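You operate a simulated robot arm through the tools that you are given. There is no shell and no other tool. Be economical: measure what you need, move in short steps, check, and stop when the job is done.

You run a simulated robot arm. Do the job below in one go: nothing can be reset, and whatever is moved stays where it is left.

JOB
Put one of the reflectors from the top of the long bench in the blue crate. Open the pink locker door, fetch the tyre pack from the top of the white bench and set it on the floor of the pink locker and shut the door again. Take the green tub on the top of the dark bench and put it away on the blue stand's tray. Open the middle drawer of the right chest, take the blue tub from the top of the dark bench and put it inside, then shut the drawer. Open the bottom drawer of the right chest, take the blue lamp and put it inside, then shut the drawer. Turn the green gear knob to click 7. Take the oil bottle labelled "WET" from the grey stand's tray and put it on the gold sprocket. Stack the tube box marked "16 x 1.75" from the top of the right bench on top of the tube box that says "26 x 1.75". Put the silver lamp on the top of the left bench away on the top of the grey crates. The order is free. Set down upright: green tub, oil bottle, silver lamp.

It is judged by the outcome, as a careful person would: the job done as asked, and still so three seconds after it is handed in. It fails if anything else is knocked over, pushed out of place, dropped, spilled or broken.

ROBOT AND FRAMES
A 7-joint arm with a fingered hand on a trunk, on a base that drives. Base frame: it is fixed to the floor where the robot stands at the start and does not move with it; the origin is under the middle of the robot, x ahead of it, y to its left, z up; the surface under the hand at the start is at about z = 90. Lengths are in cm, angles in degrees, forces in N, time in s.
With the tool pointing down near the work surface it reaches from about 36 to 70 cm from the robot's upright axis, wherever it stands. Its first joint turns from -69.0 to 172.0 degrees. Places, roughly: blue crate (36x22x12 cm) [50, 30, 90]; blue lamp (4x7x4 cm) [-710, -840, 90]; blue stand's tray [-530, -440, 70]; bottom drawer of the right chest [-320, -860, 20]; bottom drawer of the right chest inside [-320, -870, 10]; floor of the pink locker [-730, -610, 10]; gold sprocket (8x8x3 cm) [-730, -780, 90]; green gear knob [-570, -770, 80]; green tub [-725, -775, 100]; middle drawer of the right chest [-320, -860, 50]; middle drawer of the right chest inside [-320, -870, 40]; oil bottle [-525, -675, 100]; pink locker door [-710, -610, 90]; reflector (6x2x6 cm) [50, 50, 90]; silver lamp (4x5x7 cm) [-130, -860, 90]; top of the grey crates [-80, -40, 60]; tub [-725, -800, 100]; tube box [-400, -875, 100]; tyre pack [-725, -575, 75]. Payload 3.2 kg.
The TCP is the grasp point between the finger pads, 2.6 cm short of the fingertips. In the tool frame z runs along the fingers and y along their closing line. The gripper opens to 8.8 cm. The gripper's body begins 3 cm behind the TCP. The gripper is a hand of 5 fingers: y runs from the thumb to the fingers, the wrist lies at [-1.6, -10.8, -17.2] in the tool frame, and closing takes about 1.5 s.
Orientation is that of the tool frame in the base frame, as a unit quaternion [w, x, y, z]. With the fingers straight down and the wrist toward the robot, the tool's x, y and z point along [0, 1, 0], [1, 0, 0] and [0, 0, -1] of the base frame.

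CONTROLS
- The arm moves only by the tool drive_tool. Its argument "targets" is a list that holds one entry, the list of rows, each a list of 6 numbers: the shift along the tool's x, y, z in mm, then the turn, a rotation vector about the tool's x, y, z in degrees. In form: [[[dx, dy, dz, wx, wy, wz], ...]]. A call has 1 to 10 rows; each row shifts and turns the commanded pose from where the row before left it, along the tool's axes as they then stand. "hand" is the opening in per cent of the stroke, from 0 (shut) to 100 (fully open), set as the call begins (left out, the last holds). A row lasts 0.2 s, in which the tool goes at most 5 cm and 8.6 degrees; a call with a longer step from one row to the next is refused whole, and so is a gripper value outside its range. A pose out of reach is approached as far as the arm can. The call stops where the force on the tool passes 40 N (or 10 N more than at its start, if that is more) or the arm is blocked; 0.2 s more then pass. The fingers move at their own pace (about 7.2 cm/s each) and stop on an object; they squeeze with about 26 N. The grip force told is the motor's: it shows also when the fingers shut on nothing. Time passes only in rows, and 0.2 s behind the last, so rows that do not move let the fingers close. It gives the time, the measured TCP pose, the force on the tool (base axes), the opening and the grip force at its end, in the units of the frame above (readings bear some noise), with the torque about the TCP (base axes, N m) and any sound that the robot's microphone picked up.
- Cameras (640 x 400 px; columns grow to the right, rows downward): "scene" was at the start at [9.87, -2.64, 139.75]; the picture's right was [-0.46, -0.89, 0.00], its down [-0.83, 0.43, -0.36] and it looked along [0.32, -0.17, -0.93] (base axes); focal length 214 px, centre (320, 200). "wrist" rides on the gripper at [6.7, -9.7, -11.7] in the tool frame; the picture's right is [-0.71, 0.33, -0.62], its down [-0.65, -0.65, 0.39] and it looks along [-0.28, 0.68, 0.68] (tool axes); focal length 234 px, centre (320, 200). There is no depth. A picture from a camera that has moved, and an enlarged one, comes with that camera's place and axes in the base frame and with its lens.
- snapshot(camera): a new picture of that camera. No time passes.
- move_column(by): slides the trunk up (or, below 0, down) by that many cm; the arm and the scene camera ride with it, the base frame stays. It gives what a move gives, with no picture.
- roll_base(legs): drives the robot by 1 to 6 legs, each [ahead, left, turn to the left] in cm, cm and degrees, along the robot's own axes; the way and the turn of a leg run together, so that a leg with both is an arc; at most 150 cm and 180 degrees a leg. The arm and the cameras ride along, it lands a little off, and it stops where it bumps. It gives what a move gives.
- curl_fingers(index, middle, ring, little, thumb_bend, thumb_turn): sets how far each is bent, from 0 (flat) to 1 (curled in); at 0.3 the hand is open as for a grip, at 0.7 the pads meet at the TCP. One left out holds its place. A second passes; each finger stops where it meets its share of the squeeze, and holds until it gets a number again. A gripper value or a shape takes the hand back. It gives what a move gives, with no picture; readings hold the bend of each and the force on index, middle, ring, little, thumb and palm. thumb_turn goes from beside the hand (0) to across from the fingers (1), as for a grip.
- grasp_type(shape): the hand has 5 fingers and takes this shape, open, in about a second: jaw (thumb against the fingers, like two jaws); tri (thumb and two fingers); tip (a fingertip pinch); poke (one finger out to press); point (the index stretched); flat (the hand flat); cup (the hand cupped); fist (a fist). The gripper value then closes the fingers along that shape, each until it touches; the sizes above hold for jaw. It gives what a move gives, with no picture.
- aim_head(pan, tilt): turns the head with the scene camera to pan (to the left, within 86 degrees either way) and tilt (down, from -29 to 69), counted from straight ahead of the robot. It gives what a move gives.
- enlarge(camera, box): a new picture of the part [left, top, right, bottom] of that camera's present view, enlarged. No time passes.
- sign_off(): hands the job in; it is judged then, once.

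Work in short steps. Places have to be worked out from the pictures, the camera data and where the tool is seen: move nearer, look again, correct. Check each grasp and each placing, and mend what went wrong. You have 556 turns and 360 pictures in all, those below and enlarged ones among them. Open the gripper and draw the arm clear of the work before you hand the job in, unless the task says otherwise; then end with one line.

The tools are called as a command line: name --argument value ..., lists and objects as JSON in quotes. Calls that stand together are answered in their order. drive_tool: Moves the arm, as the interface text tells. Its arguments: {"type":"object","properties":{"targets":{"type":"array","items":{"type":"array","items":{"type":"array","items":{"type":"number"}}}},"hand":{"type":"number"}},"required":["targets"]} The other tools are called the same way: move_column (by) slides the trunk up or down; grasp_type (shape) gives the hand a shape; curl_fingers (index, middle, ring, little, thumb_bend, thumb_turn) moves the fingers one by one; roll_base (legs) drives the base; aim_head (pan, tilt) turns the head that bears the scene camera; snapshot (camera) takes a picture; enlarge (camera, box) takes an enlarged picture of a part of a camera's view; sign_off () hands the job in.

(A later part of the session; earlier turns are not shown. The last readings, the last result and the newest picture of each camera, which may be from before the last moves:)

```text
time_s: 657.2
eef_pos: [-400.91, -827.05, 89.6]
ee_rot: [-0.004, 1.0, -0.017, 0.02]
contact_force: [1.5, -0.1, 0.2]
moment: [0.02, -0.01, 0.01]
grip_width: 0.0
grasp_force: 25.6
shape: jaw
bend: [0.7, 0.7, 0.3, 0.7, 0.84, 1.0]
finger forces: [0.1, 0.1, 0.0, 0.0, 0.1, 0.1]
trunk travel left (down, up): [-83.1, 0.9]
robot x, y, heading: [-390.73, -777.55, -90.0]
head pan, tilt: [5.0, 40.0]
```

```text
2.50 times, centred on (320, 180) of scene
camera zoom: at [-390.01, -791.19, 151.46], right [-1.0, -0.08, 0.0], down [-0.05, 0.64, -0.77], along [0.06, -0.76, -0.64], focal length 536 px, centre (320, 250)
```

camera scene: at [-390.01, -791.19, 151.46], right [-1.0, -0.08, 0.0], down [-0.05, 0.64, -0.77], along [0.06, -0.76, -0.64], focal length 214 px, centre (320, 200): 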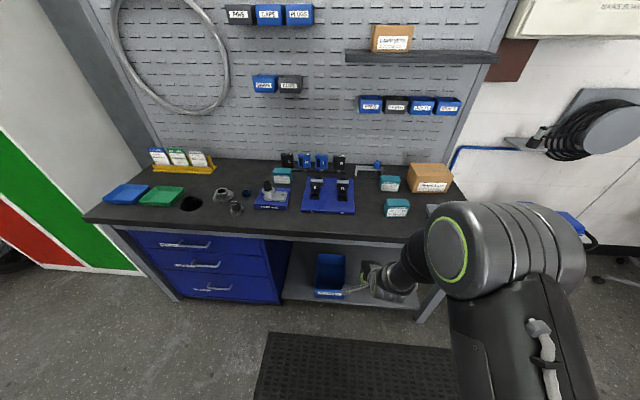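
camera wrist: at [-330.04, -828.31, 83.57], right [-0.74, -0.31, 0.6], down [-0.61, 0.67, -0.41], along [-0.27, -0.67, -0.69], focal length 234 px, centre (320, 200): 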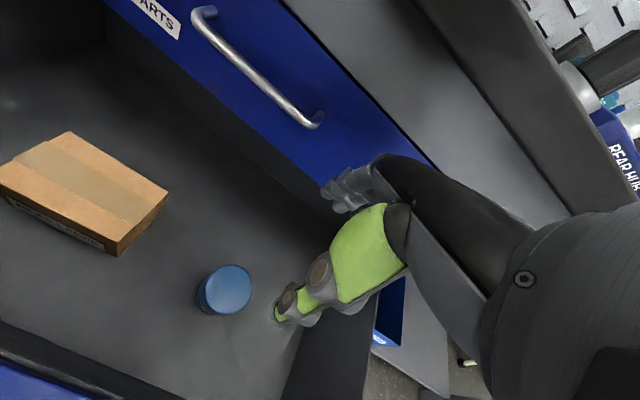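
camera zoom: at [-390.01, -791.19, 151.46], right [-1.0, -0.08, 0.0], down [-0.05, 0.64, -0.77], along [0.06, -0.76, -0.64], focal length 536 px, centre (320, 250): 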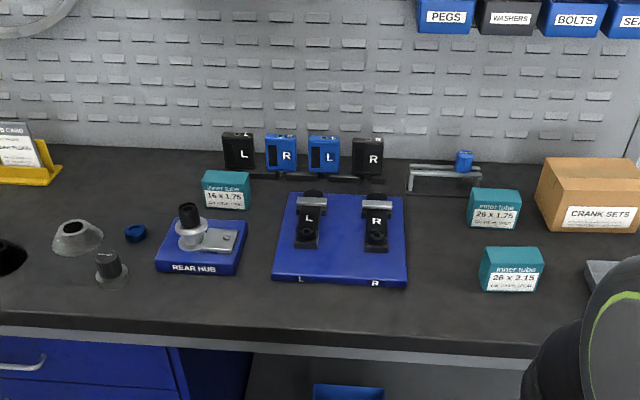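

enlarge --camera "scene" --box '[260, 160, 310, 190]'

enlarge --camera "scene" --box '[370, 165, 430, 225]'

```text
12.80 times, centred on (285, 175) of scene
camera zoom: at [-390.01, -791.19, 151.46], right [-1.0, -0.08, 0.0], down [-0.05, 0.64, -0.77], along [0.06, -0.76, -0.64], focal length 2745 px, centre (768, 520)
```

zoom: 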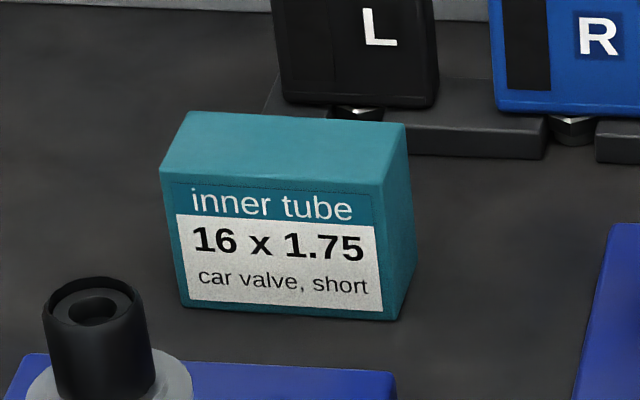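

```text
6.67 times, centred on (400, 195) of scene
camera zoom: at [-390.01, -791.19, 151.46], right [-1.0, -0.08, 0.0], down [-0.05, 0.64, -0.77], along [0.06, -0.76, -0.64], focal length 1430 px, centre (-213, 233)
```

zoom: 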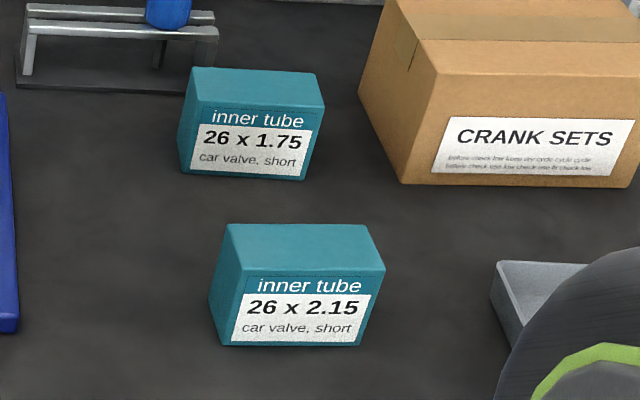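

Source "16 x 1.75" at ≈[-363.7,-882], target "26 x 1.75" at ≈[-417,-879]. I raise the hand and go above the source box.

drive_tool --targets '[[[0, 0, -45, 0, 0, 0], [0, 0, -45, 0, 0, 0], [0, 0, -45, 0, 0, 0], [0, 0, -45, 0, 0, 0], [0, 0, -45, 0, 0, 0], [0, 0, -30, 0, 0, 0], [0, 0, 0, 0, 0, 0]]]' --hand 78

roll_base --legs '[[0, 37.5, 0], [34, 0, 0]]'

snapshot --camera "wrist"

snapshot --camera "scene"

```text
time_s: 658.8
eef_pos: [-401.61, -827.46, 115.17]
ee_rot: [-0.003, 1.0, -0.018, 0.018]
contact_force: [0.1, 0.0, 0.3]
moment: [-0.02, 0.02, -0.03]
grip_width: 6.88
grasp_force: 0.1
shape: jaw
bend: [0.38, 0.33, 0.27, 0.37, 0.08, 0.98]
finger forces: [0.1, 0.0, 0.0, 0.1, 0.1, 0.1]
out of reach, approached as far as the arm can: row 5
trunk travel left (down, up): [-83.1, 0.9]
robot x, y, heading: [-390.83, -777.87, -90.1]
head pan, tilt: [5.0, 40.0]
```

```text
time_s: 663.0
eef_pos: [-364.7, -860.29, 115.19]
ee_rot: [-0.003, 1.0, -0.023, 0.02]
contact_force: [-0.5, -0.6, -0.3]
moment: [0.01, -0.01, -0.02]
grip_width: 6.88
grasp_force: 0.0
shape: jaw
bend: [0.38, 0.33, 0.27, 0.37, 0.08, 0.98]
finger forces: [0.0, 0.0, 0.1, 0.0, 0.0, 0.0]
trunk travel left (down, up): [-83.1, 0.9]
robot x, y, heading: [-353.26, -810.85, -90.7]
head pan, tilt: [5.0, 40.0]
```

```text
120 pictures are left
camera wrist: at [-358.12, -850.86, 127.13], right [-0.75, -0.3, 0.59], down [-0.6, 0.68, -0.41], along [-0.28, -0.66, -0.69], focal length 234 px, centre (320, 200)
```

wrist: 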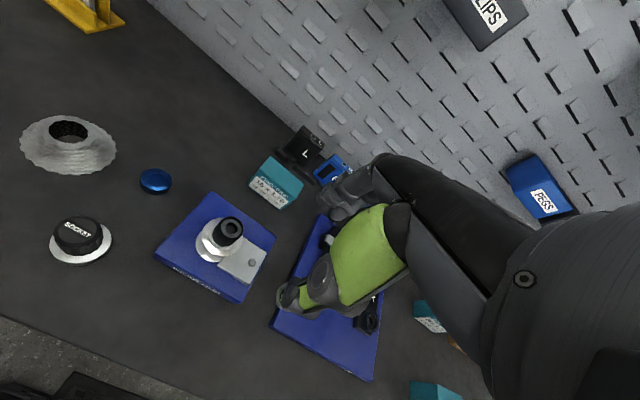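

```text
119 pictures are left
camera scene: at [-352.56, -824.18, 151.47], right [-1.0, -0.07, 0.0], down [-0.05, 0.64, -0.77], along [0.06, -0.76, -0.64], focal length 214 px, centre (320, 200)
```

scene: 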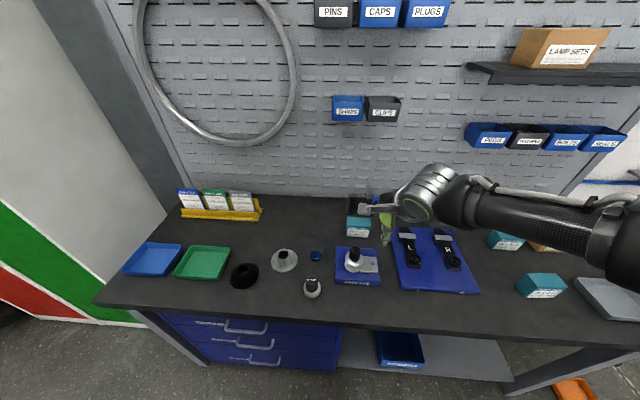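

Box top centre ≈[-362.8,-880.8,94.3]. I move over it and descend partly.

roll_base --legs '[[4, 0, 0]]'

drive_tool --targets '[[[5, 41, 0, 0, 0, 0], [5, 41, 0, 0, 0, 0], [5, 41, 0, 0, 0, 0], [4, 41, 0, 0, 0, 0], [0, 0, 40, 0, 0, 0], [0, 0, 40, 0, 0, 0], [0, 0, 20, 0, 0, 0], [0, 0, 0, 0, 0, 0]]]'

snapshot --camera "wrist"

enlarge --camera "scene" --box '[300, 170, 460, 290]'

```text
time_s: 663.8
eef_pos: [-364.79, -863.97, 115.23]
ee_rot: [-0.002, 1.0, -0.021, 0.02]
contact_force: [0.1, 0.3, 1.0]
moment: [0.02, 0.05, 0.04]
grip_width: 6.89
grasp_force: 0.1
shape: jaw
bend: [0.38, 0.33, 0.27, 0.37, 0.08, 0.98]
finger forces: [0.0, 0.1, 0.1, 0.0, 0.0, 0.1]
trunk travel left (down, up): [-83.1, 0.9]
robot x, y, heading: [-353.06, -814.69, -90.6]
head pan, tilt: [5.0, 40.0]
```

```text
time_s: 665.6
eef_pos: [-363.43, -880.3, 105.23]
ee_rot: [-0.004, 1.0, -0.021, 0.02]
contact_force: [-0.8, -0.1, -0.4]
moment: [-0.01, 0.02, -0.02]
grip_width: 6.88
grasp_force: 0.1
shape: jaw
bend: [0.38, 0.33, 0.27, 0.37, 0.08, 0.98]
finger forces: [0.0, 0.0, 0.0, 0.1, 0.0, 0.1]
trunk travel left (down, up): [-83.1, 0.9]
robot x, y, heading: [-353.17, -815.07, -90.6]
head pan, tilt: [5.0, 40.0]
```

```text
118 pictures are left
camera wrist: at [-356.75, -870.85, 117.15], right [-0.75, -0.31, 0.59], down [-0.6, 0.68, -0.41], along [-0.28, -0.66, -0.69], focal length 234 px, centre (320, 200)
```

wrist: 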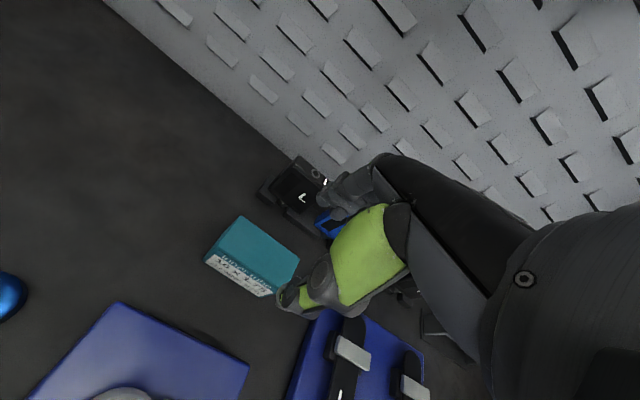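

```text
3.33 times, centred on (380, 230) of scene
camera zoom: at [-352.62, -828.06, 151.47], right [-1.0, -0.07, 0.0], down [-0.05, 0.64, -0.77], along [0.06, -0.76, -0.64], focal length 715 px, centre (120, 100)
```

zoom: 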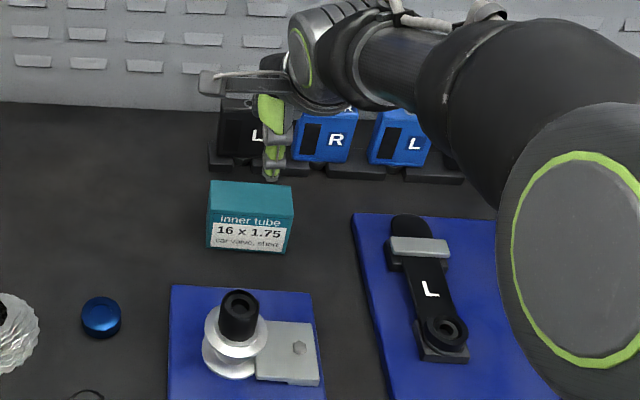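

Aligned. I descend to straddle the box.

drive_tool --targets '[[[12, 0, 30, 0, 0, 0], [0, 0, 35, 0, 0, 0], [0, 0, 30, 0, 0, 0], [0, 0, 20, 0, 0, 0], [0, 0, 0, 0, 0, 0]]]'

snapshot --camera "wrist"

enlarge --camera "scene" --box '[300, 170, 460, 290]'

```text
time_s: 666.8
eef_pos: [-361.64, -880.61, 94.78]
ee_rot: [0.01, 1.0, -0.02, 0.02]
contact_force: [-1.5, -3.0, 36.2]
moment: [-1.68, 0.49, -0.08]
grip_width: 6.96
grasp_force: 0.0
shape: jaw
bend: [0.36, 0.26, 0.26, 0.37, 0.08, 0.98]
finger forces: [3.3, 28.6, 4.0, 0.0, 0.0, 0.1]
trunk travel left (down, up): [-83.1, 0.9]
robot x, y, heading: [-353.06, -815.01, -90.5]
head pan, tilt: [5.0, 40.0]
```

```text
116 pictures are left
camera wrist: at [-355.1, -870.68, 106.56], right [-0.75, -0.29, 0.6], down [-0.6, 0.67, -0.43], along [-0.28, -0.68, -0.68], focal length 234 px, centre (320, 200)
```

wrist: 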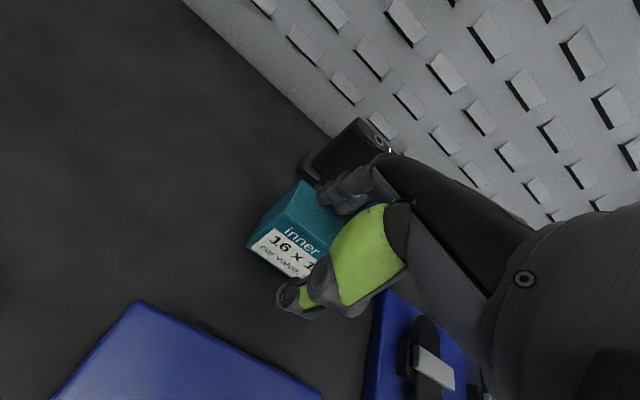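

```text
3.33 times, centred on (380, 230) of scene
camera zoom: at [-352.55, -827.25, 151.59], right [-1.0, -0.07, 0.0], down [-0.05, 0.64, -0.77], along [0.06, -0.77, -0.64], focal length 715 px, centre (120, 100)
```

zoom: 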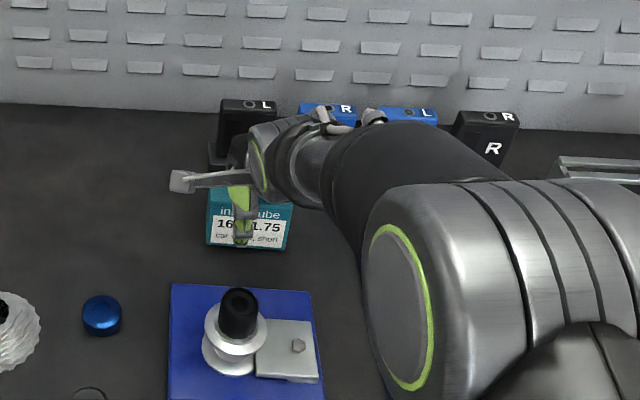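

The fingers press on the box's rear top edge. I lift, open fully, shift slightly back and retry.

drive_tool --targets '[[[0, 0, -25, 0, 0, 0], [0, 6, -15, 0, 0, 0], [0, 0, 0, 0, 0, 0], [0, 0, 0, 0, 0, 0]]]' --hand 100

snapshot --camera "wrist"

```text
time_s: 667.8
eef_pos: [-361.7, -881.27, 97.48]
ee_rot: [-0.005, 1.0, -0.021, 0.02]
contact_force: [-0.7, -0.1, 0.1]
moment: [-0.03, -0.01, -0.01]
grip_width: 8.78
grasp_force: 0.1
shape: jaw
bend: [0.3, 0.3, 0.3, 0.3, 0.3, 0.97]
finger forces: [0.1, 0.1, 0.0, 0.1, 0.0, 0.0]
trunk travel left (down, up): [-83.1, 0.9]
robot x, y, heading: [-352.95, -814.47, -90.7]
head pan, tilt: [5.0, 40.0]
```

```text
114 pictures are left
camera wrist: at [-355.18, -871.71, 109.47], right [-0.75, -0.31, 0.59], down [-0.6, 0.68, -0.41], along [-0.28, -0.66, -0.7], focal length 234 px, centre (320, 200)
```

wrist: 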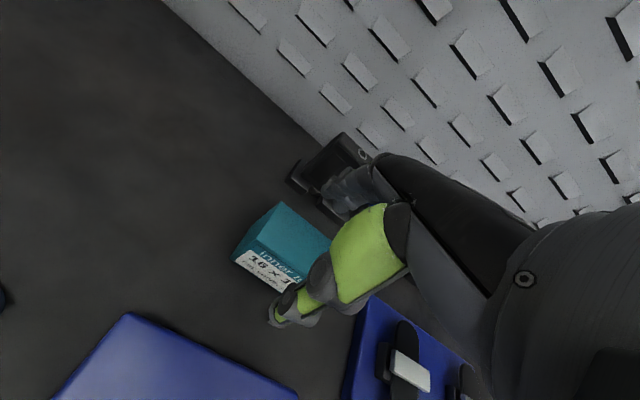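

The open fingers meet the stand's foot just behind the box. I grip the box higher (upper 2–3 cm) with a smaller opening instead.

drive_tool --targets '[[[-6, -12, 0, 0, 0, 0], [0, 0, 0, 0, 0, 0], [0, 0, 0, 0, 0, 0], [0, 0, 12, 0, 0, 0], [0, 0, 8, 0, 0, 0], [0, 0, 0, 0, 0, 0]]]' --hand 74

snapshot --camera "wrist"

```text
time_s: 669.2
eef_pos: [-362.19, -879.94, 95.71]
ee_rot: [-0.003, 1.0, -0.022, 0.02]
contact_force: [0.0, -0.6, 0.3]
moment: [-0.02, -0.01, -0.01]
grip_width: 6.53
grasp_force: 0.0
shape: jaw
bend: [0.4, 0.34, 0.27, 0.39, 0.08, 0.98]
finger forces: [0.1, 0.0, 0.1, 0.1, 0.0, 0.0]
trunk travel left (down, up): [-83.1, 0.9]
robot x, y, heading: [-353.0, -814.44, -90.9]
head pan, tilt: [5.0, 40.0]
```

```text
113 pictures are left
camera wrist: at [-355.6, -870.5, 107.68], right [-0.75, -0.3, 0.59], down [-0.6, 0.68, -0.41], along [-0.28, -0.66, -0.69], focal length 234 px, centre (320, 200)
```

wrist: 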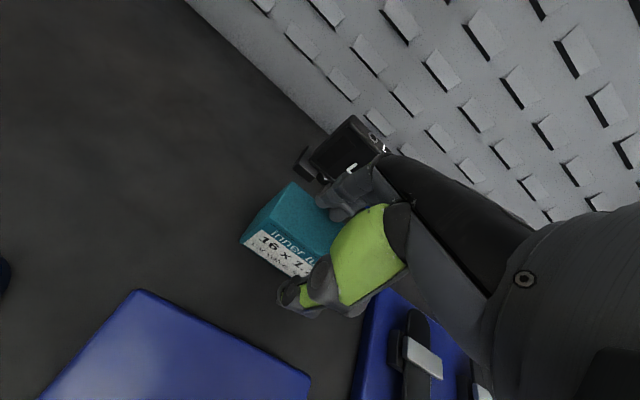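

drive_tool --targets '[[[0, 0, 3, 0, 0, 0], [0, 0, 0, 0, 0, 0], [0, 0, 0, 0, 0, 0], [0, 0, 0, 0, 0, 0], [0, 0, 0, 0, 0, 0], [0, 0, 0, 0, 0, 0]]]' --hand 0

drive_tool --targets '[[[0, 0, -20, 0, 0, 0], [0, 0, -30, 0, 0, 0], [0, 0, 0, 0, 0, 0]]]'

snapshot --camera "wrist"

enlarge --camera "scene" --box '[300, 150, 460, 290]'

```text
time_s: 670.6
eef_pos: [-362.24, -880.08, 95.37]
ee_rot: [-0.004, 1.0, -0.021, 0.02]
contact_force: [-0.8, -2.3, 5.1]
moment: [-0.16, 0.08, 0.02]
grip_width: 0.0
grasp_force: 25.5
shape: jaw
bend: [0.71, 0.48, 0.7, 0.7, 0.9, 1.0]
finger forces: [0.1, 4.7, 0.0, 0.0, 0.0, 0.0]
trunk travel left (down, up): [-83.1, 0.9]
robot x, y, heading: [-352.85, -814.56, -90.4]
head pan, tilt: [5.0, 40.0]
```

```text
time_s: 671.4
eef_pos: [-362.4, -880.23, 100.21]
ee_rot: [-0.005, 1.0, -0.022, 0.02]
contact_force: [0.6, -1.5, -0.1]
moment: [-0.01, -0.02, 0.0]
grip_width: 0.0
grasp_force: 26.1
shape: jaw
bend: [0.71, 0.49, 0.7, 0.7, 0.9, 1.0]
finger forces: [0.0, 0.0, 0.1, 0.0, 0.1, 0.1]
trunk travel left (down, up): [-83.1, 0.9]
robot x, y, heading: [-352.99, -814.65, -90.7]
head pan, tilt: [5.0, 40.0]
```

```text
112 pictures are left
camera wrist: at [-355.77, -870.74, 112.28], right [-0.75, -0.31, 0.59], down [-0.6, 0.68, -0.41], along [-0.28, -0.66, -0.7], focal length 234 px, centre (320, 200)
```

wrist: 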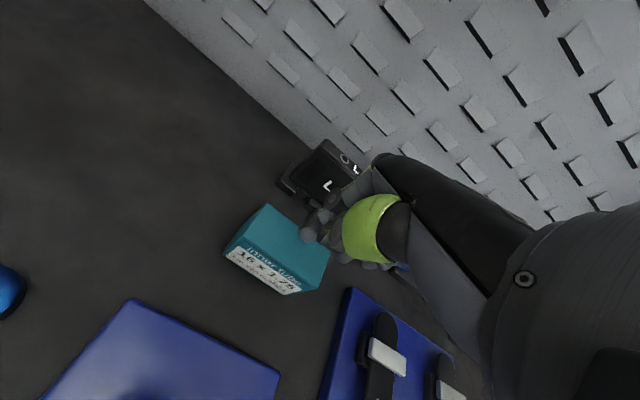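

```text
2.86 times, centred on (380, 220) of scene
camera zoom: at [-352.62, -828.2, 151.45], right [-1.0, -0.07, 0.0], down [-0.05, 0.64, -0.77], along [0.06, -0.76, -0.64], focal length 613 px, centre (149, 143)
```

zoom: 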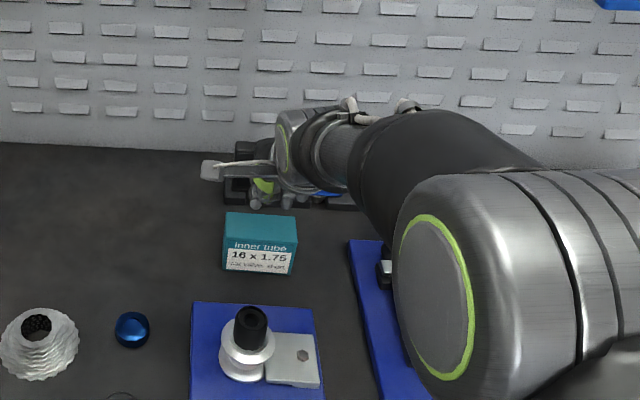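

The hand closed above the box: its top is at z≈92.4, so its centre is y≈-881.6. I reopen fully, correct and go lower.

drive_tool --targets '[[[0, 14, -10, 0, 0, 0], [0, 0, 0, 0, 0, 0], [0, 0, 0, 0, 0, 0], [0, 0, 0, 0, 0, 0], [0, 0, 0, 0, 0, 0], [0, 0, 35, 0, 0, 0], [0, 0, 30, 0, 0, 0], [0, 0, 0, 0, 0, 0]]]' --hand 100

snapshot --camera "wrist"

```text
time_s: 673.2
eef_pos: [-362.28, -881.6, 94.7]
ee_rot: [-0.002, 1.0, -0.022, 0.02]
contact_force: [-0.1, -0.4, 0.4]
moment: [-0.01, 0.01, 0.01]
grip_width: 8.8
grasp_force: 0.0
shape: jaw
bend: [0.3, 0.3, 0.3, 0.3, 0.3, 0.97]
finger forces: [0.1, 0.1, 0.1, 0.1, 0.0, 0.1]
trunk travel left (down, up): [-83.1, 0.9]
robot x, y, heading: [-352.75, -814.61, -90.5]
head pan, tilt: [5.0, 40.0]
```

```text
110 pictures are left
camera wrist: at [-355.58, -872.0, 106.73], right [-0.75, -0.3, 0.59], down [-0.6, 0.68, -0.41], along [-0.28, -0.66, -0.69], focal length 234 px, centre (320, 200)
```

wrist: 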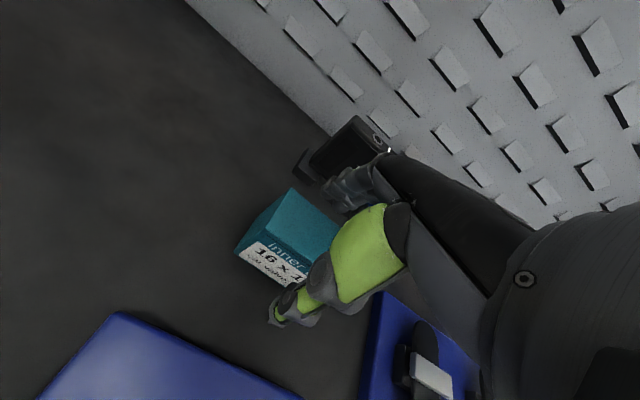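

Now lower further, watching the forces.

drive_tool --targets '[[[0, 0, 15, 0, 0, 0], [0, 0, 15, 0, 0, 0], [0, 0, 12, 0, 0, 0], [0, 0, 0, 0, 0, 0]]]'

snapshot --camera "wrist"

```text
time_s: 674.2
eef_pos: [-362.17, -881.66, 90.74]
ee_rot: [-0.003, 1.0, -0.02, 0.018]
contact_force: [-0.6, -1.1, 2.3]
moment: [-0.03, 0.06, 0.03]
grip_width: 8.79
grasp_force: 0.1
shape: jaw
bend: [0.3, 0.3, 0.3, 0.3, 0.3, 0.97]
finger forces: [0.7, 0.1, 0.4, 1.1, 0.0, 0.1]
trunk travel left (down, up): [-83.1, 0.9]
robot x, y, heading: [-353.34, -814.58, -90.9]
head pan, tilt: [5.0, 40.0]
```

```text
109 pictures are left
camera wrist: at [-355.46, -872.06, 102.62], right [-0.75, -0.3, 0.59], down [-0.61, 0.68, -0.41], along [-0.28, -0.66, -0.69], focal length 234 px, centre (320, 200)
```

wrist: 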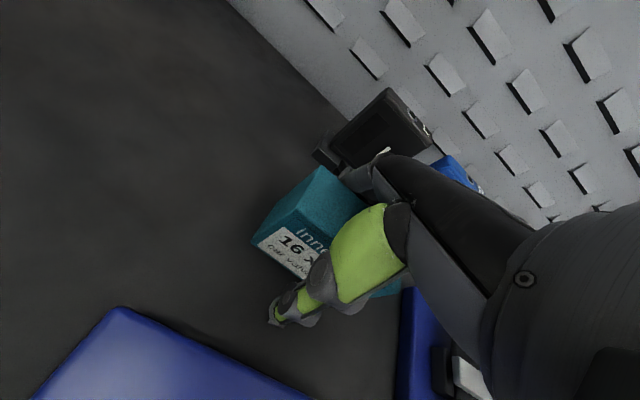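

Now straddling it. Close and lift.

drive_tool --targets '[[[0, 0, 0, 0, 0, 0], [0, 0, 0, 0, 0, 0], [0, 0, 0, 0, 0, 0], [0, 0, 0, 0, 0, 0], [0, 0, 0, 0, 0, 0], [0, 0, 0, 0, 0, 0], [0, 0, 0, 0, 0, 0]]]' --hand 0

drive_tool --targets '[[[0, 0, -20, 0, 0, 0], [0, 0, -35, 0, 0, 0], [0, 0, -40, 0, 0, 0], [0, 0, -40, 0, 0, 0], [0, 0, -40, 0, 0, 0], [0, 0, 0, 0, 0, 0]]]'

snapshot --camera "wrist"

snapshot --camera "scene"

```text
time_s: 675.8
eef_pos: [-362.21, -881.49, 90.6]
ee_rot: [-0.003, 1.0, -0.02, 0.02]
contact_force: [-0.8, 0.3, 5.1]
moment: [0.19, 0.01, 0.08]
grip_width: 3.86
grasp_force: 26.3
shape: jaw
bend: [0.43, 0.41, 0.72, 0.37, 0.42, 1.0]
finger forces: [13.2, 9.5, 2.9, 2.9, 28.5, 0.0]
trunk travel left (down, up): [-83.1, 0.9]
robot x, y, heading: [-353.22, -814.69, -90.5]
head pan, tilt: [5.0, 40.0]
```

```text
time_s: 677.2
eef_pos: [-362.98, -881.67, 108.03]
ee_rot: [-0.005, 1.0, -0.021, 0.02]
contact_force: [0.5, 0.5, -1.8]
moment: [0.03, -0.05, 0.0]
grip_width: 3.79
grasp_force: 26.0
shape: jaw
bend: [0.43, 0.41, 0.73, 0.43, 0.43, 0.98]
finger forces: [12.5, 9.4, 2.5, 3.0, 27.3, 0.0]
trunk travel left (down, up): [-83.1, 0.9]
robot x, y, heading: [-352.82, -814.46, -90.8]
head pan, tilt: [5.0, 40.0]
```

```text
108 pictures are left
camera wrist: at [-356.36, -872.16, 120.04], right [-0.75, -0.31, 0.59], down [-0.6, 0.68, -0.41], along [-0.28, -0.66, -0.7], focal length 234 px, centre (320, 200)
```

wrist: 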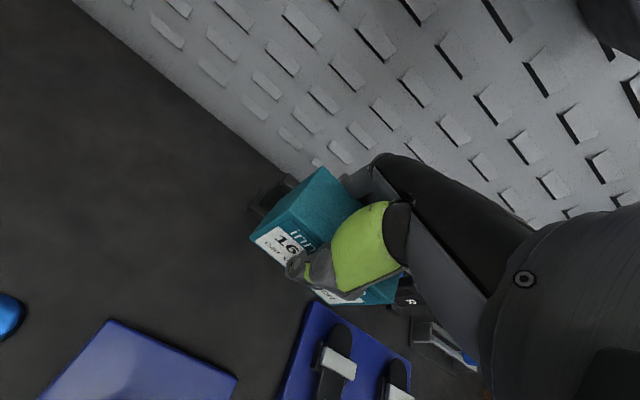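

```text
107 pictures are left
camera scene: at [-352.63, -828.26, 151.45], right [-1.0, -0.07, 0.0], down [-0.05, 0.64, -0.77], along [0.06, -0.76, -0.64], focal length 214 px, centre (320, 200)
```

scene: 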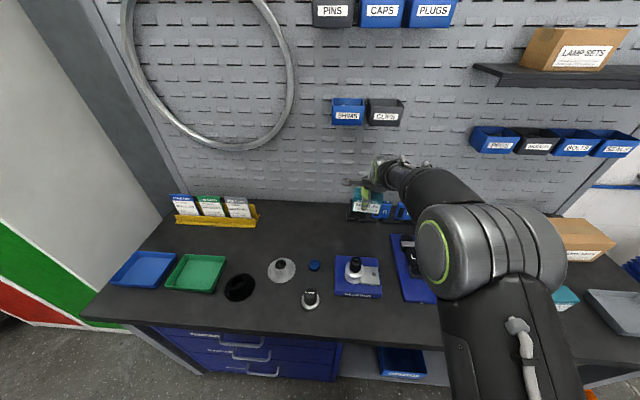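

Held. I carry it over to the 26 x 1.75 box, at this height, and look.

roll_base --legs '[[0, -53.5, 0]]'

snapshot --camera "wrist"

enlarge --camera "scene" --box '[280, 150, 500, 320]'

```text
time_s: 680.3
eef_pos: [-416.21, -880.83, 108.19]
ee_rot: [-0.004, 1.0, -0.024, 0.019]
contact_force: [0.3, 0.6, -1.5]
moment: [-0.02, -0.04, -0.04]
grip_width: 3.78
grasp_force: 25.9
shape: jaw
bend: [0.43, 0.41, 0.73, 0.43, 0.43, 0.98]
finger forces: [12.6, 9.3, 2.4, 3.0, 27.3, 0.0]
trunk travel left (down, up): [-83.1, 0.9]
robot x, y, heading: [-405.93, -813.91, -91.0]
head pan, tilt: [5.0, 40.0]
```

```text
106 pictures are left
camera wrist: at [-409.57, -871.3, 120.05], right [-0.75, -0.3, 0.59], down [-0.6, 0.69, -0.41], along [-0.28, -0.66, -0.69], focal length 234 px, centre (320, 200)
```

wrist: 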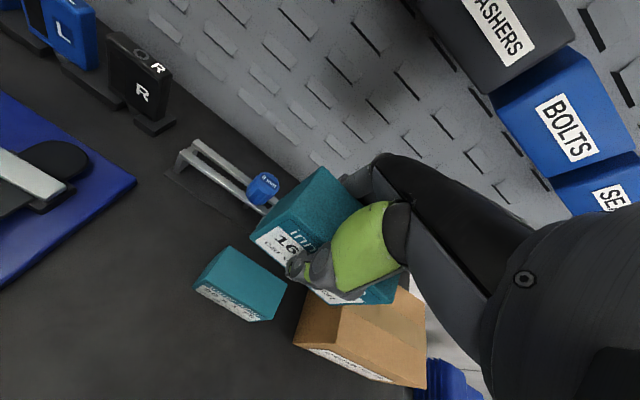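

```text
2.35 times, centred on (390, 235) of scene
camera zoom: at [-405.63, -827.39, 151.46], right [-1.0, -0.07, 0.0], down [-0.05, 0.64, -0.77], along [0.05, -0.76, -0.64], focal length 505 px, centre (155, 118)
```

zoom: 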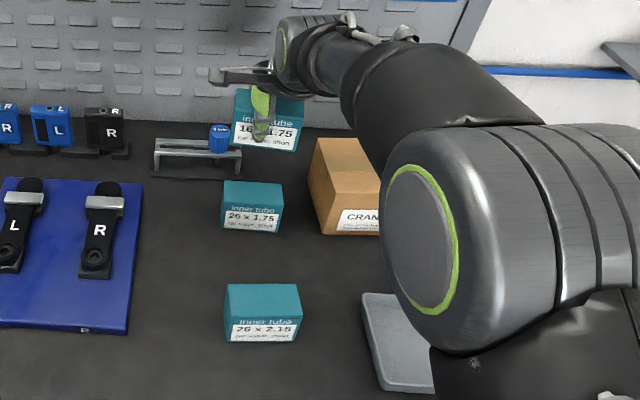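

Target top centre ≈[-416.8,-880.1, 92.4]; held box is nearly over it. I correct 7 mm and lower until contact.

drive_tool --targets '[[[-3, -7, 25, 0, 0, 0], [0, 0, 30, 0, 0, 0], [0, 0, 30, 0, 0, 0], [0, 0, 0, 0, 0, 0]]]'

snapshot --camera "wrist"

enlarge --camera "scene" --box '[310, 150, 450, 270]'

```text
time_s: 681.3
eef_pos: [-416.16, -879.84, 99.48]
ee_rot: [-0.004, 0.999, -0.024, 0.02]
contact_force: [0.3, 1.2, -1.7]
moment: [0.0, -0.01, -0.02]
grip_width: 3.76
grasp_force: 26.4
shape: jaw
bend: [0.43, 0.41, 0.73, 0.44, 0.43, 0.98]
finger forces: [12.5, 9.4, 2.5, 3.0, 27.3, 0.0]
trunk travel left (down, up): [-83.1, 0.9]
robot x, y, heading: [-406.1, -813.59, -90.9]
head pan, tilt: [5.0, 40.0]
```

```text
104 pictures are left
camera wrist: at [-409.47, -870.42, 111.39], right [-0.75, -0.3, 0.59], down [-0.6, 0.69, -0.41], along [-0.28, -0.66, -0.69], focal length 234 px, centre (320, 200)
```

wrist: 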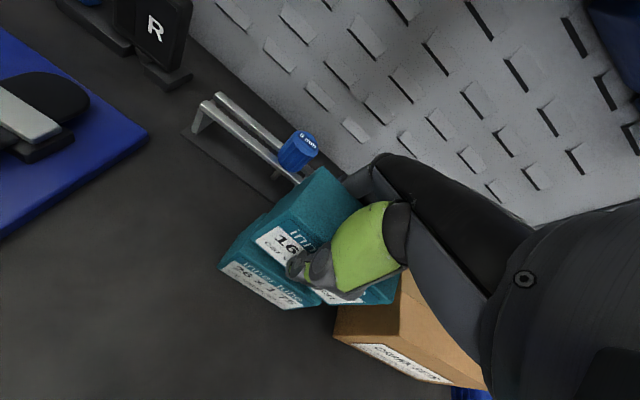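

```text
3.33 times, centred on (380, 210) of scene
camera zoom: at [-405.64, -827.33, 151.46], right [-1.0, -0.07, 0.0], down [-0.04, 0.64, -0.77], along [0.05, -0.76, -0.64], focal length 715 px, centre (120, 167)
```

zoom: 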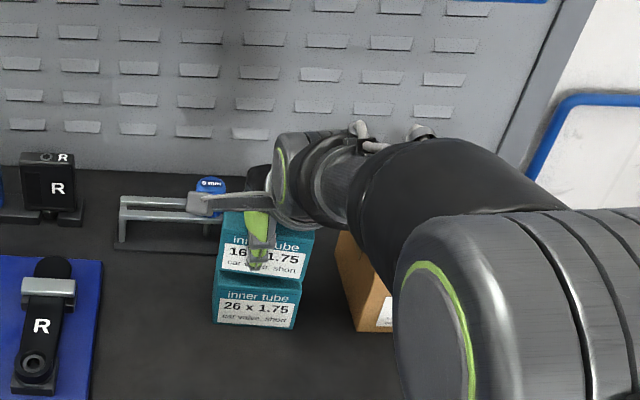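

drive_tool --targets '[[[0, 0, 12, 0, 0, 0], [0, 0, 8, 0, 0, 0], [0, 0, 0, 0, 0, 0]]]'

drive_tool --targets '[[[0, 0, 6, 0, 0, 0], [0, 0, 0, 0, 0, 0]]]'

enlarge --camera "scene" --box '[310, 150, 450, 270]'

```text
time_s: 682.1
eef_pos: [-416.06, -879.99, 97.49]
ee_rot: [-0.002, 1.0, -0.024, 0.02]
contact_force: [0.3, -0.2, 1.1]
moment: [0.07, -0.01, 0.01]
grip_width: 3.77
grasp_force: 26.2
shape: jaw
bend: [0.43, 0.42, 0.73, 0.44, 0.43, 0.98]
finger forces: [13.2, 9.5, 2.4, 3.3, 27.6, 0.0]
trunk travel left (down, up): [-83.1, 0.9]
robot x, y, heading: [-405.87, -814.05, -90.9]
head pan, tilt: [5.0, 40.0]
```

```text
time_s: 682.7
eef_pos: [-416.05, -879.88, 97.56]
ee_rot: [0.002, 1.0, -0.023, 0.02]
contact_force: [-0.6, -0.9, 19.2]
moment: [0.33, 0.01, 0.0]
grip_width: 3.76
grasp_force: 26.1
shape: jaw
bend: [0.43, 0.42, 0.73, 0.43, 0.43, 0.98]
finger forces: [17.4, 9.4, 2.1, 4.6, 30.3, 0.0]
trunk travel left (down, up): [-83.1, 0.9]
robot x, y, heading: [-406.3, -813.96, -90.9]
head pan, tilt: [5.0, 40.0]
```

```text
3.33 times, centred on (380, 210) of scene
camera zoom: at [-405.59, -826.92, 151.53], right [-1.0, -0.07, 0.0], down [-0.05, 0.64, -0.77], along [0.05, -0.77, -0.64], focal length 715 px, centre (120, 167)
```

zoom: 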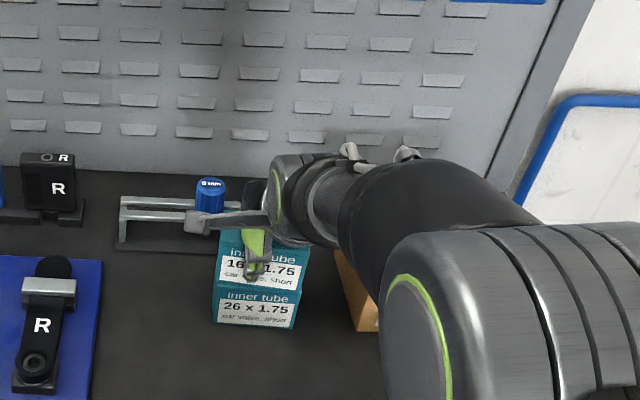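

Seated on the lower box (19 N). I relieve slightly, open and rise.

drive_tool --targets '[[[0, 0, -4, 0, 0, 0], [0, 0, 0, 0, 0, 0]]]'

drive_tool --targets '[[[0, 0, 0, 0, 0, 0], [0, 0, 0, 0, 0, 0], [0, 0, 0, 0, 0, 0], [0, 0, 0, 0, 0, 0], [0, 0, -20, 0, 0, 0], [0, 0, -40, 0, 0, 0], [0, 0, -40, 0, 0, 0], [0, 0, -40, 0, 0, 0], [0, 0, 0, 0, 0, 0]]]' --hand 100

snapshot --camera "wrist"

enlarge --camera "scene" --box '[290, 150, 470, 290]'

```text
time_s: 683.3
eef_pos: [-415.97, -879.75, 97.52]
ee_rot: [-0.003, 1.0, -0.024, 0.02]
contact_force: [0.4, -0.7, 12.9]
moment: [0.23, -0.04, -0.02]
grip_width: 3.8
grasp_force: 26.7
shape: jaw
bend: [0.43, 0.42, 0.73, 0.43, 0.43, 0.98]
finger forces: [15.4, 9.9, 2.3, 3.4, 29.4, 0.0]
trunk travel left (down, up): [-83.1, 0.9]
robot x, y, heading: [-405.97, -813.75, -90.8]
head pan, tilt: [5.0, 40.0]
```

```text
time_s: 685.3
eef_pos: [-416.33, -880.13, 111.49]
ee_rot: [-0.005, 1.0, -0.024, 0.02]
contact_force: [1.0, 0.4, -0.3]
moment: [0.01, 0.02, -0.01]
grip_width: 8.8
grasp_force: 0.1
shape: jaw
bend: [0.3, 0.3, 0.3, 0.3, 0.3, 0.97]
finger forces: [0.0, 0.1, 0.0, 0.0, 0.0, 0.1]
trunk travel left (down, up): [-83.1, 0.9]
robot x, y, heading: [-406.23, -813.89, -91.1]
head pan, tilt: [5.0, 40.0]
```

```text
101 pictures are left
camera wrist: at [-409.74, -870.63, 123.4], right [-0.75, -0.3, 0.59], down [-0.6, 0.69, -0.41], along [-0.28, -0.66, -0.69], focal length 234 px, centre (320, 200)
```

wrist: 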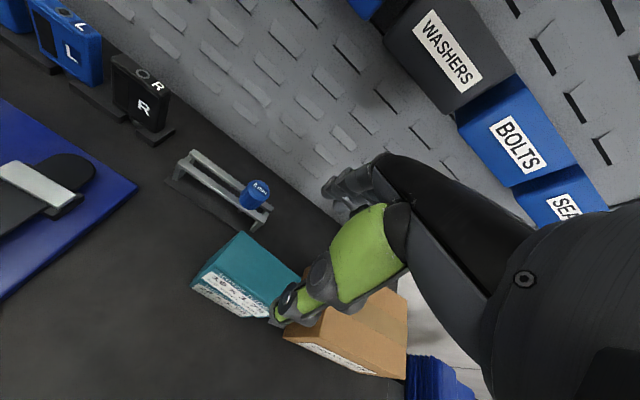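

```text
2.86 times, centred on (380, 220) of scene
camera zoom: at [-405.65, -827.42, 151.45], right [-1.0, -0.07, 0.0], down [-0.04, 0.64, -0.77], along [0.05, -0.76, -0.64], focal length 613 px, centre (149, 143)
```

zoom: 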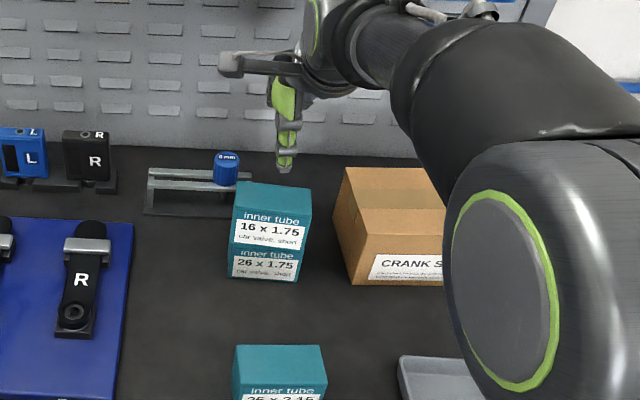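

Stack done. Next I open the bottom drawer and leave it open for the lamp: back off, set the arm low and point the hand forward.

roll_base --legs '[[-36, 0, 0], [0, 92, 0]]'

drive_tool --targets '[[[0, -25, 43, 0, 0, 0], [0, -25, 43, 0, 0, 0], [0, -25, 43, 0, 0, 0], [0, -20, 43, 0, 0, 0], [0, -15, 43, 0, 0, 0], [0, 0, 15, 0, 0, 0]]]'

move_column --by -40

drive_tool --targets '[[[0, 0, -10, -8.3, 0, 0], [0, 0, 0, -8.3, 0, 0], [0, 0, 0, -8.3, 0, 0], [0, 0, 0, -8.3, 0, 0], [0, 0, 0, -8.3, 0, 0], [0, 0, 0, -8.3, 0, 0], [0, 0, 0, -8.3, 0, 0], [0, 0, 0, -8.3, 0, 0], [0, 0, 0, -8.3, 0, 0], [0, 0, 0, -8.3, 0, 0]]]'

```text
time_s: 692.1
eef_pos: [-320.86, -846.12, 111.31]
ee_rot: [-0.004, 1.0, -0.016, 0.021]
contact_force: [0.5, 0.1, 0.9]
moment: [0.01, 0.02, -0.03]
grip_width: 8.8
grasp_force: 0.0
shape: jaw
bend: [0.3, 0.3, 0.3, 0.3, 0.3, 0.97]
finger forces: [0.1, 0.1, 0.1, 0.0, 0.1, 0.0]
trunk travel left (down, up): [-83.1, 0.9]
robot x, y, heading: [-311.94, -779.68, -90.1]
head pan, tilt: [5.0, 40.0]
```

```text
time_s: 693.5
eef_pos: [-319.7, -835.08, 88.53]
ee_rot: [-0.004, 1.0, -0.016, 0.02]
contact_force: [-0.7, 0.6, -0.2]
moment: [0.0, 0.0, -0.01]
grip_width: 8.82
grasp_force: 0.1
shape: jaw
bend: [0.3, 0.3, 0.3, 0.3, 0.3, 0.97]
finger forces: [0.1, 0.1, 0.0, 0.1, 0.1, 0.0]
trunk travel left (down, up): [-83.1, 0.9]
robot x, y, heading: [-311.7, -780.0, -90.2]
head pan, tilt: [5.0, 40.0]
```

```text
time_s: 697.3
eef_pos: [-319.66, -835.12, 48.42]
ee_rot: [-0.004, 1.0, -0.016, 0.02]
contact_force: [0.5, 0.6, 0.2]
moment: [-0.02, -0.01, 0.0]
grip_width: 8.79
grasp_force: 0.0
shape: jaw
bend: [0.3, 0.3, 0.3, 0.3, 0.3, 0.97]
finger forces: [0.0, 0.0, 0.1, 0.0, 0.0, 0.0]
trunk travel left (down, up): [-43.1, 40.9]
robot x, y, heading: [-311.66, -779.36, -90.0]
head pan, tilt: [5.0, 40.0]
```

```text
time_s: 699.5
eef_pos: [-319.65, -835.14, 49.6]
ee_rot: [0.66, 0.751, -0.025, 0.004]
contact_force: [0.8, -0.5, 0.2]
moment: [-0.02, -0.01, 0.0]
grip_width: 8.8
grasp_force: 0.0
shape: jaw
bend: [0.3, 0.3, 0.3, 0.3, 0.3, 0.97]
finger forces: [0.0, 0.0, 0.0, 0.0, 0.0, 0.0]
trunk travel left (down, up): [-43.1, 40.9]
robot x, y, heading: [-311.59, -779.52, -90.1]
head pan, tilt: [5.0, 40.0]
```

move_column --by -20.5

roll_base --legs '[[4, -4.3, 0]]'

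snapshot --camera "wrist"

```text
time_s: 701.7
eef_pos: [-319.64, -835.16, 29.1]
ee_rot: [0.66, 0.751, -0.025, 0.004]
contact_force: [0.8, 0.2, 0.4]
moment: [0.01, 0.01, 0.0]
grip_width: 8.79
grasp_force: 0.0
shape: jaw
bend: [0.3, 0.3, 0.3, 0.3, 0.3, 0.97]
finger forces: [0.0, 0.1, 0.0, 0.0, 0.1, 0.0]
trunk travel left (down, up): [-22.6, 61.4]
robot x, y, heading: [-311.53, -779.65, -90.1]
head pan, tilt: [5.0, 40.0]
```

```text
time_s: 702.7
eef_pos: [-324.03, -839.2, 28.98]
ee_rot: [0.66, 0.751, -0.024, 0.005]
contact_force: [-0.5, 0.1, 0.8]
moment: [-0.01, 0.04, -0.02]
grip_width: 8.8
grasp_force: 0.0
shape: jaw
bend: [0.3, 0.3, 0.3, 0.3, 0.3, 0.97]
finger forces: [0.0, 0.0, 0.0, 0.0, 0.0, 0.0]
trunk travel left (down, up): [-22.6, 61.4]
robot x, y, heading: [-315.85, -783.6, -90.1]
head pan, tilt: [5.0, 40.0]
```

```text
99 pictures are left
camera wrist: at [-316.58, -826.41, 21.12], right [-0.7, 0.6, 0.38], down [-0.63, -0.28, -0.72], along [-0.33, -0.75, 0.57], focal length 234 px, centre (320, 200)
```

wrist: 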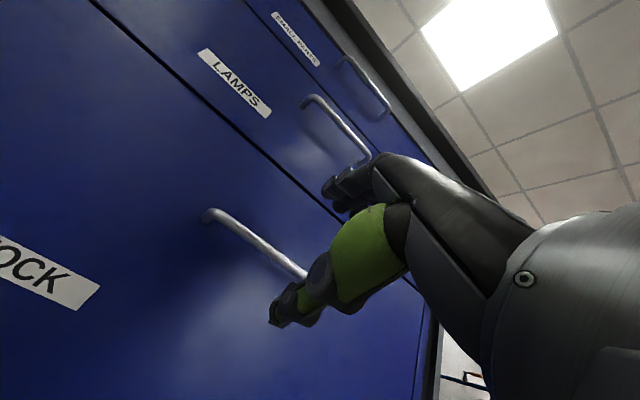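

Height matches (28.9). Advance and close.

roll_base --legs '[[9.8, 0, 0]]'

drive_tool --targets '[[[0, 0, 0, 0, 0, 0], [0, 0, 0, 0, 0, 0], [0, 0, 0, 0, 0, 0], [0, 0, 0, 0, 0, 0], [0, 0, 0, 0, 0, 0], [0, 0, 0, 0, 0, 0], [0, 0, 0, 0, 0, 0], [0, 0, 0, 0, 0, 0]]]' --hand 0

roll_base --legs '[[-14, 0, 0]]'

snapshot --camera "scene"

```text
time_s: 703.8
eef_pos: [-323.95, -849.03, 28.97]
ee_rot: [0.659, 0.751, -0.024, 0.005]
contact_force: [-0.7, -0.4, 0.4]
moment: [0.0, 0.02, 0.01]
grip_width: 8.81
grasp_force: 0.1
shape: jaw
bend: [0.3, 0.3, 0.3, 0.3, 0.3, 0.97]
finger forces: [0.0, 0.0, 0.0, 0.0, 0.1, 0.0]
trunk travel left (down, up): [-22.6, 61.4]
robot x, y, heading: [-316.32, -793.12, -90.1]
head pan, tilt: [5.0, 40.0]
```

```text
time_s: 705.6
eef_pos: [-324.12, -849.01, 29.08]
ee_rot: [0.66, 0.751, -0.025, 0.004]
contact_force: [0.0, -3.6, 2.0]
moment: [-0.05, 0.16, -0.07]
grip_width: 0.01
grasp_force: 26.3
shape: jaw
bend: [0.66, 0.7, 0.72, 0.64, 0.78, 1.0]
finger forces: [14.8, 6.9, 2.2, 2.4, 25.8, 0.0]
trunk travel left (down, up): [-22.6, 61.4]
robot x, y, heading: [-315.85, -793.56, -90.1]
head pan, tilt: [5.0, 40.0]
```

```text
time_s: 707.0
eef_pos: [-323.98, -835.0, 29.1]
ee_rot: [0.66, 0.751, -0.025, 0.004]
contact_force: [1.5, 1.0, 1.4]
moment: [-0.04, 0.16, -0.06]
grip_width: 0.0
grasp_force: 26.2
shape: jaw
bend: [0.66, 0.7, 0.72, 0.64, 0.78, 1.0]
finger forces: [15.6, 7.1, 2.4, 2.5, 26.4, 0.0]
trunk travel left (down, up): [-22.6, 61.4]
robot x, y, heading: [-316.18, -779.34, -90.2]
head pan, tilt: [5.0, 40.0]
```

```text
98 pictures are left
camera scene: at [-315.14, -792.95, 90.97], right [-1.0, -0.09, 0.0], down [-0.06, 0.64, -0.77], along [0.07, -0.76, -0.64], focal length 214 px, centre (320, 200)
```

scene: 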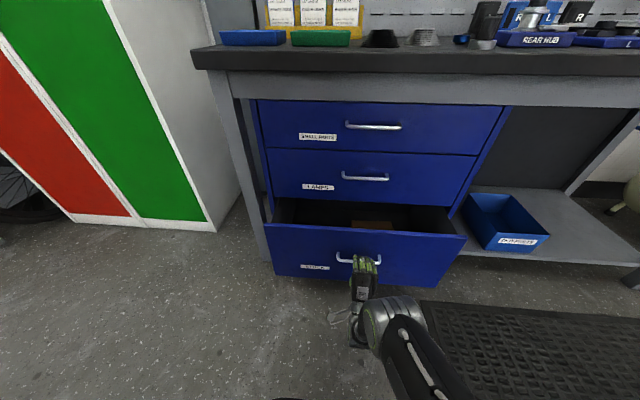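

Opening well; pull another 14 cm, then release and back off.

roll_base --legs '[[-14, 0, 0]]'

drive_tool --targets '[[[0, 0, 0, 0, 0, 0], [0, 0, 0, 0, 0, 0], [0, 0, 0, 0, 0, 0], [0, 0, 0, 0, 0, 0], [0, 0, 0, 0, 0, 0], [0, 0, -30, 0, 0, 0], [0, 0, -30, 0, 0, 0], [0, 0, 0, 0, 0, 0]]]' --hand 100

snapshot --camera "scene"

```text
time_s: 708.3
eef_pos: [-323.84, -820.86, 29.02]
ee_rot: [0.659, 0.751, -0.025, 0.004]
contact_force: [1.0, 1.1, 1.5]
moment: [-0.02, 0.14, -0.04]
grip_width: 0.0
grasp_force: 25.8
shape: jaw
bend: [0.66, 0.7, 0.72, 0.64, 0.78, 1.0]
finger forces: [15.4, 7.2, 2.5, 2.3, 26.7, 0.0]
trunk travel left (down, up): [-22.6, 61.4]
robot x, y, heading: [-315.9, -765.29, -90.0]
head pan, tilt: [5.0, 40.0]
```

```text
time_s: 710.1
eef_pos: [-323.93, -816.43, 29.22]
ee_rot: [0.659, 0.751, -0.024, 0.005]
contact_force: [0.5, 0.2, 0.4]
moment: [0.01, 0.0, 0.01]
grip_width: 8.81
grasp_force: 0.0
shape: jaw
bend: [0.3, 0.3, 0.3, 0.3, 0.3, 0.97]
finger forces: [0.1, 0.1, 0.1, 0.1, 0.1, 0.0]
out of reach, approached as far as the arm can: row 7
trunk travel left (down, up): [-22.6, 61.4]
robot x, y, heading: [-316.08, -765.38, -89.9]
head pan, tilt: [5.0, 40.0]
```

```text
97 pictures are left
camera scene: at [-315.13, -778.85, 90.96], right [-1.0, -0.09, 0.0], down [-0.06, 0.64, -0.77], along [0.07, -0.76, -0.64], focal length 214 px, centre (320, 200)
```

scene: 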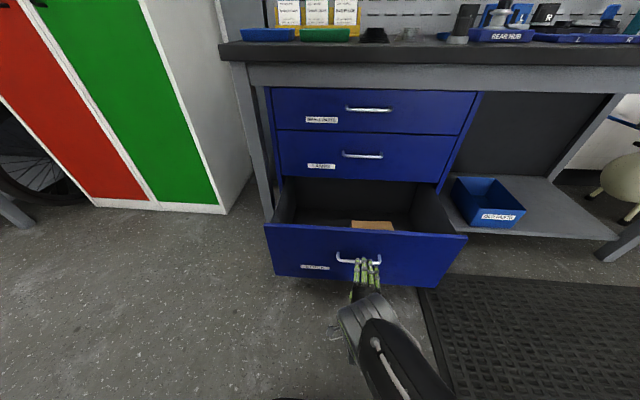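

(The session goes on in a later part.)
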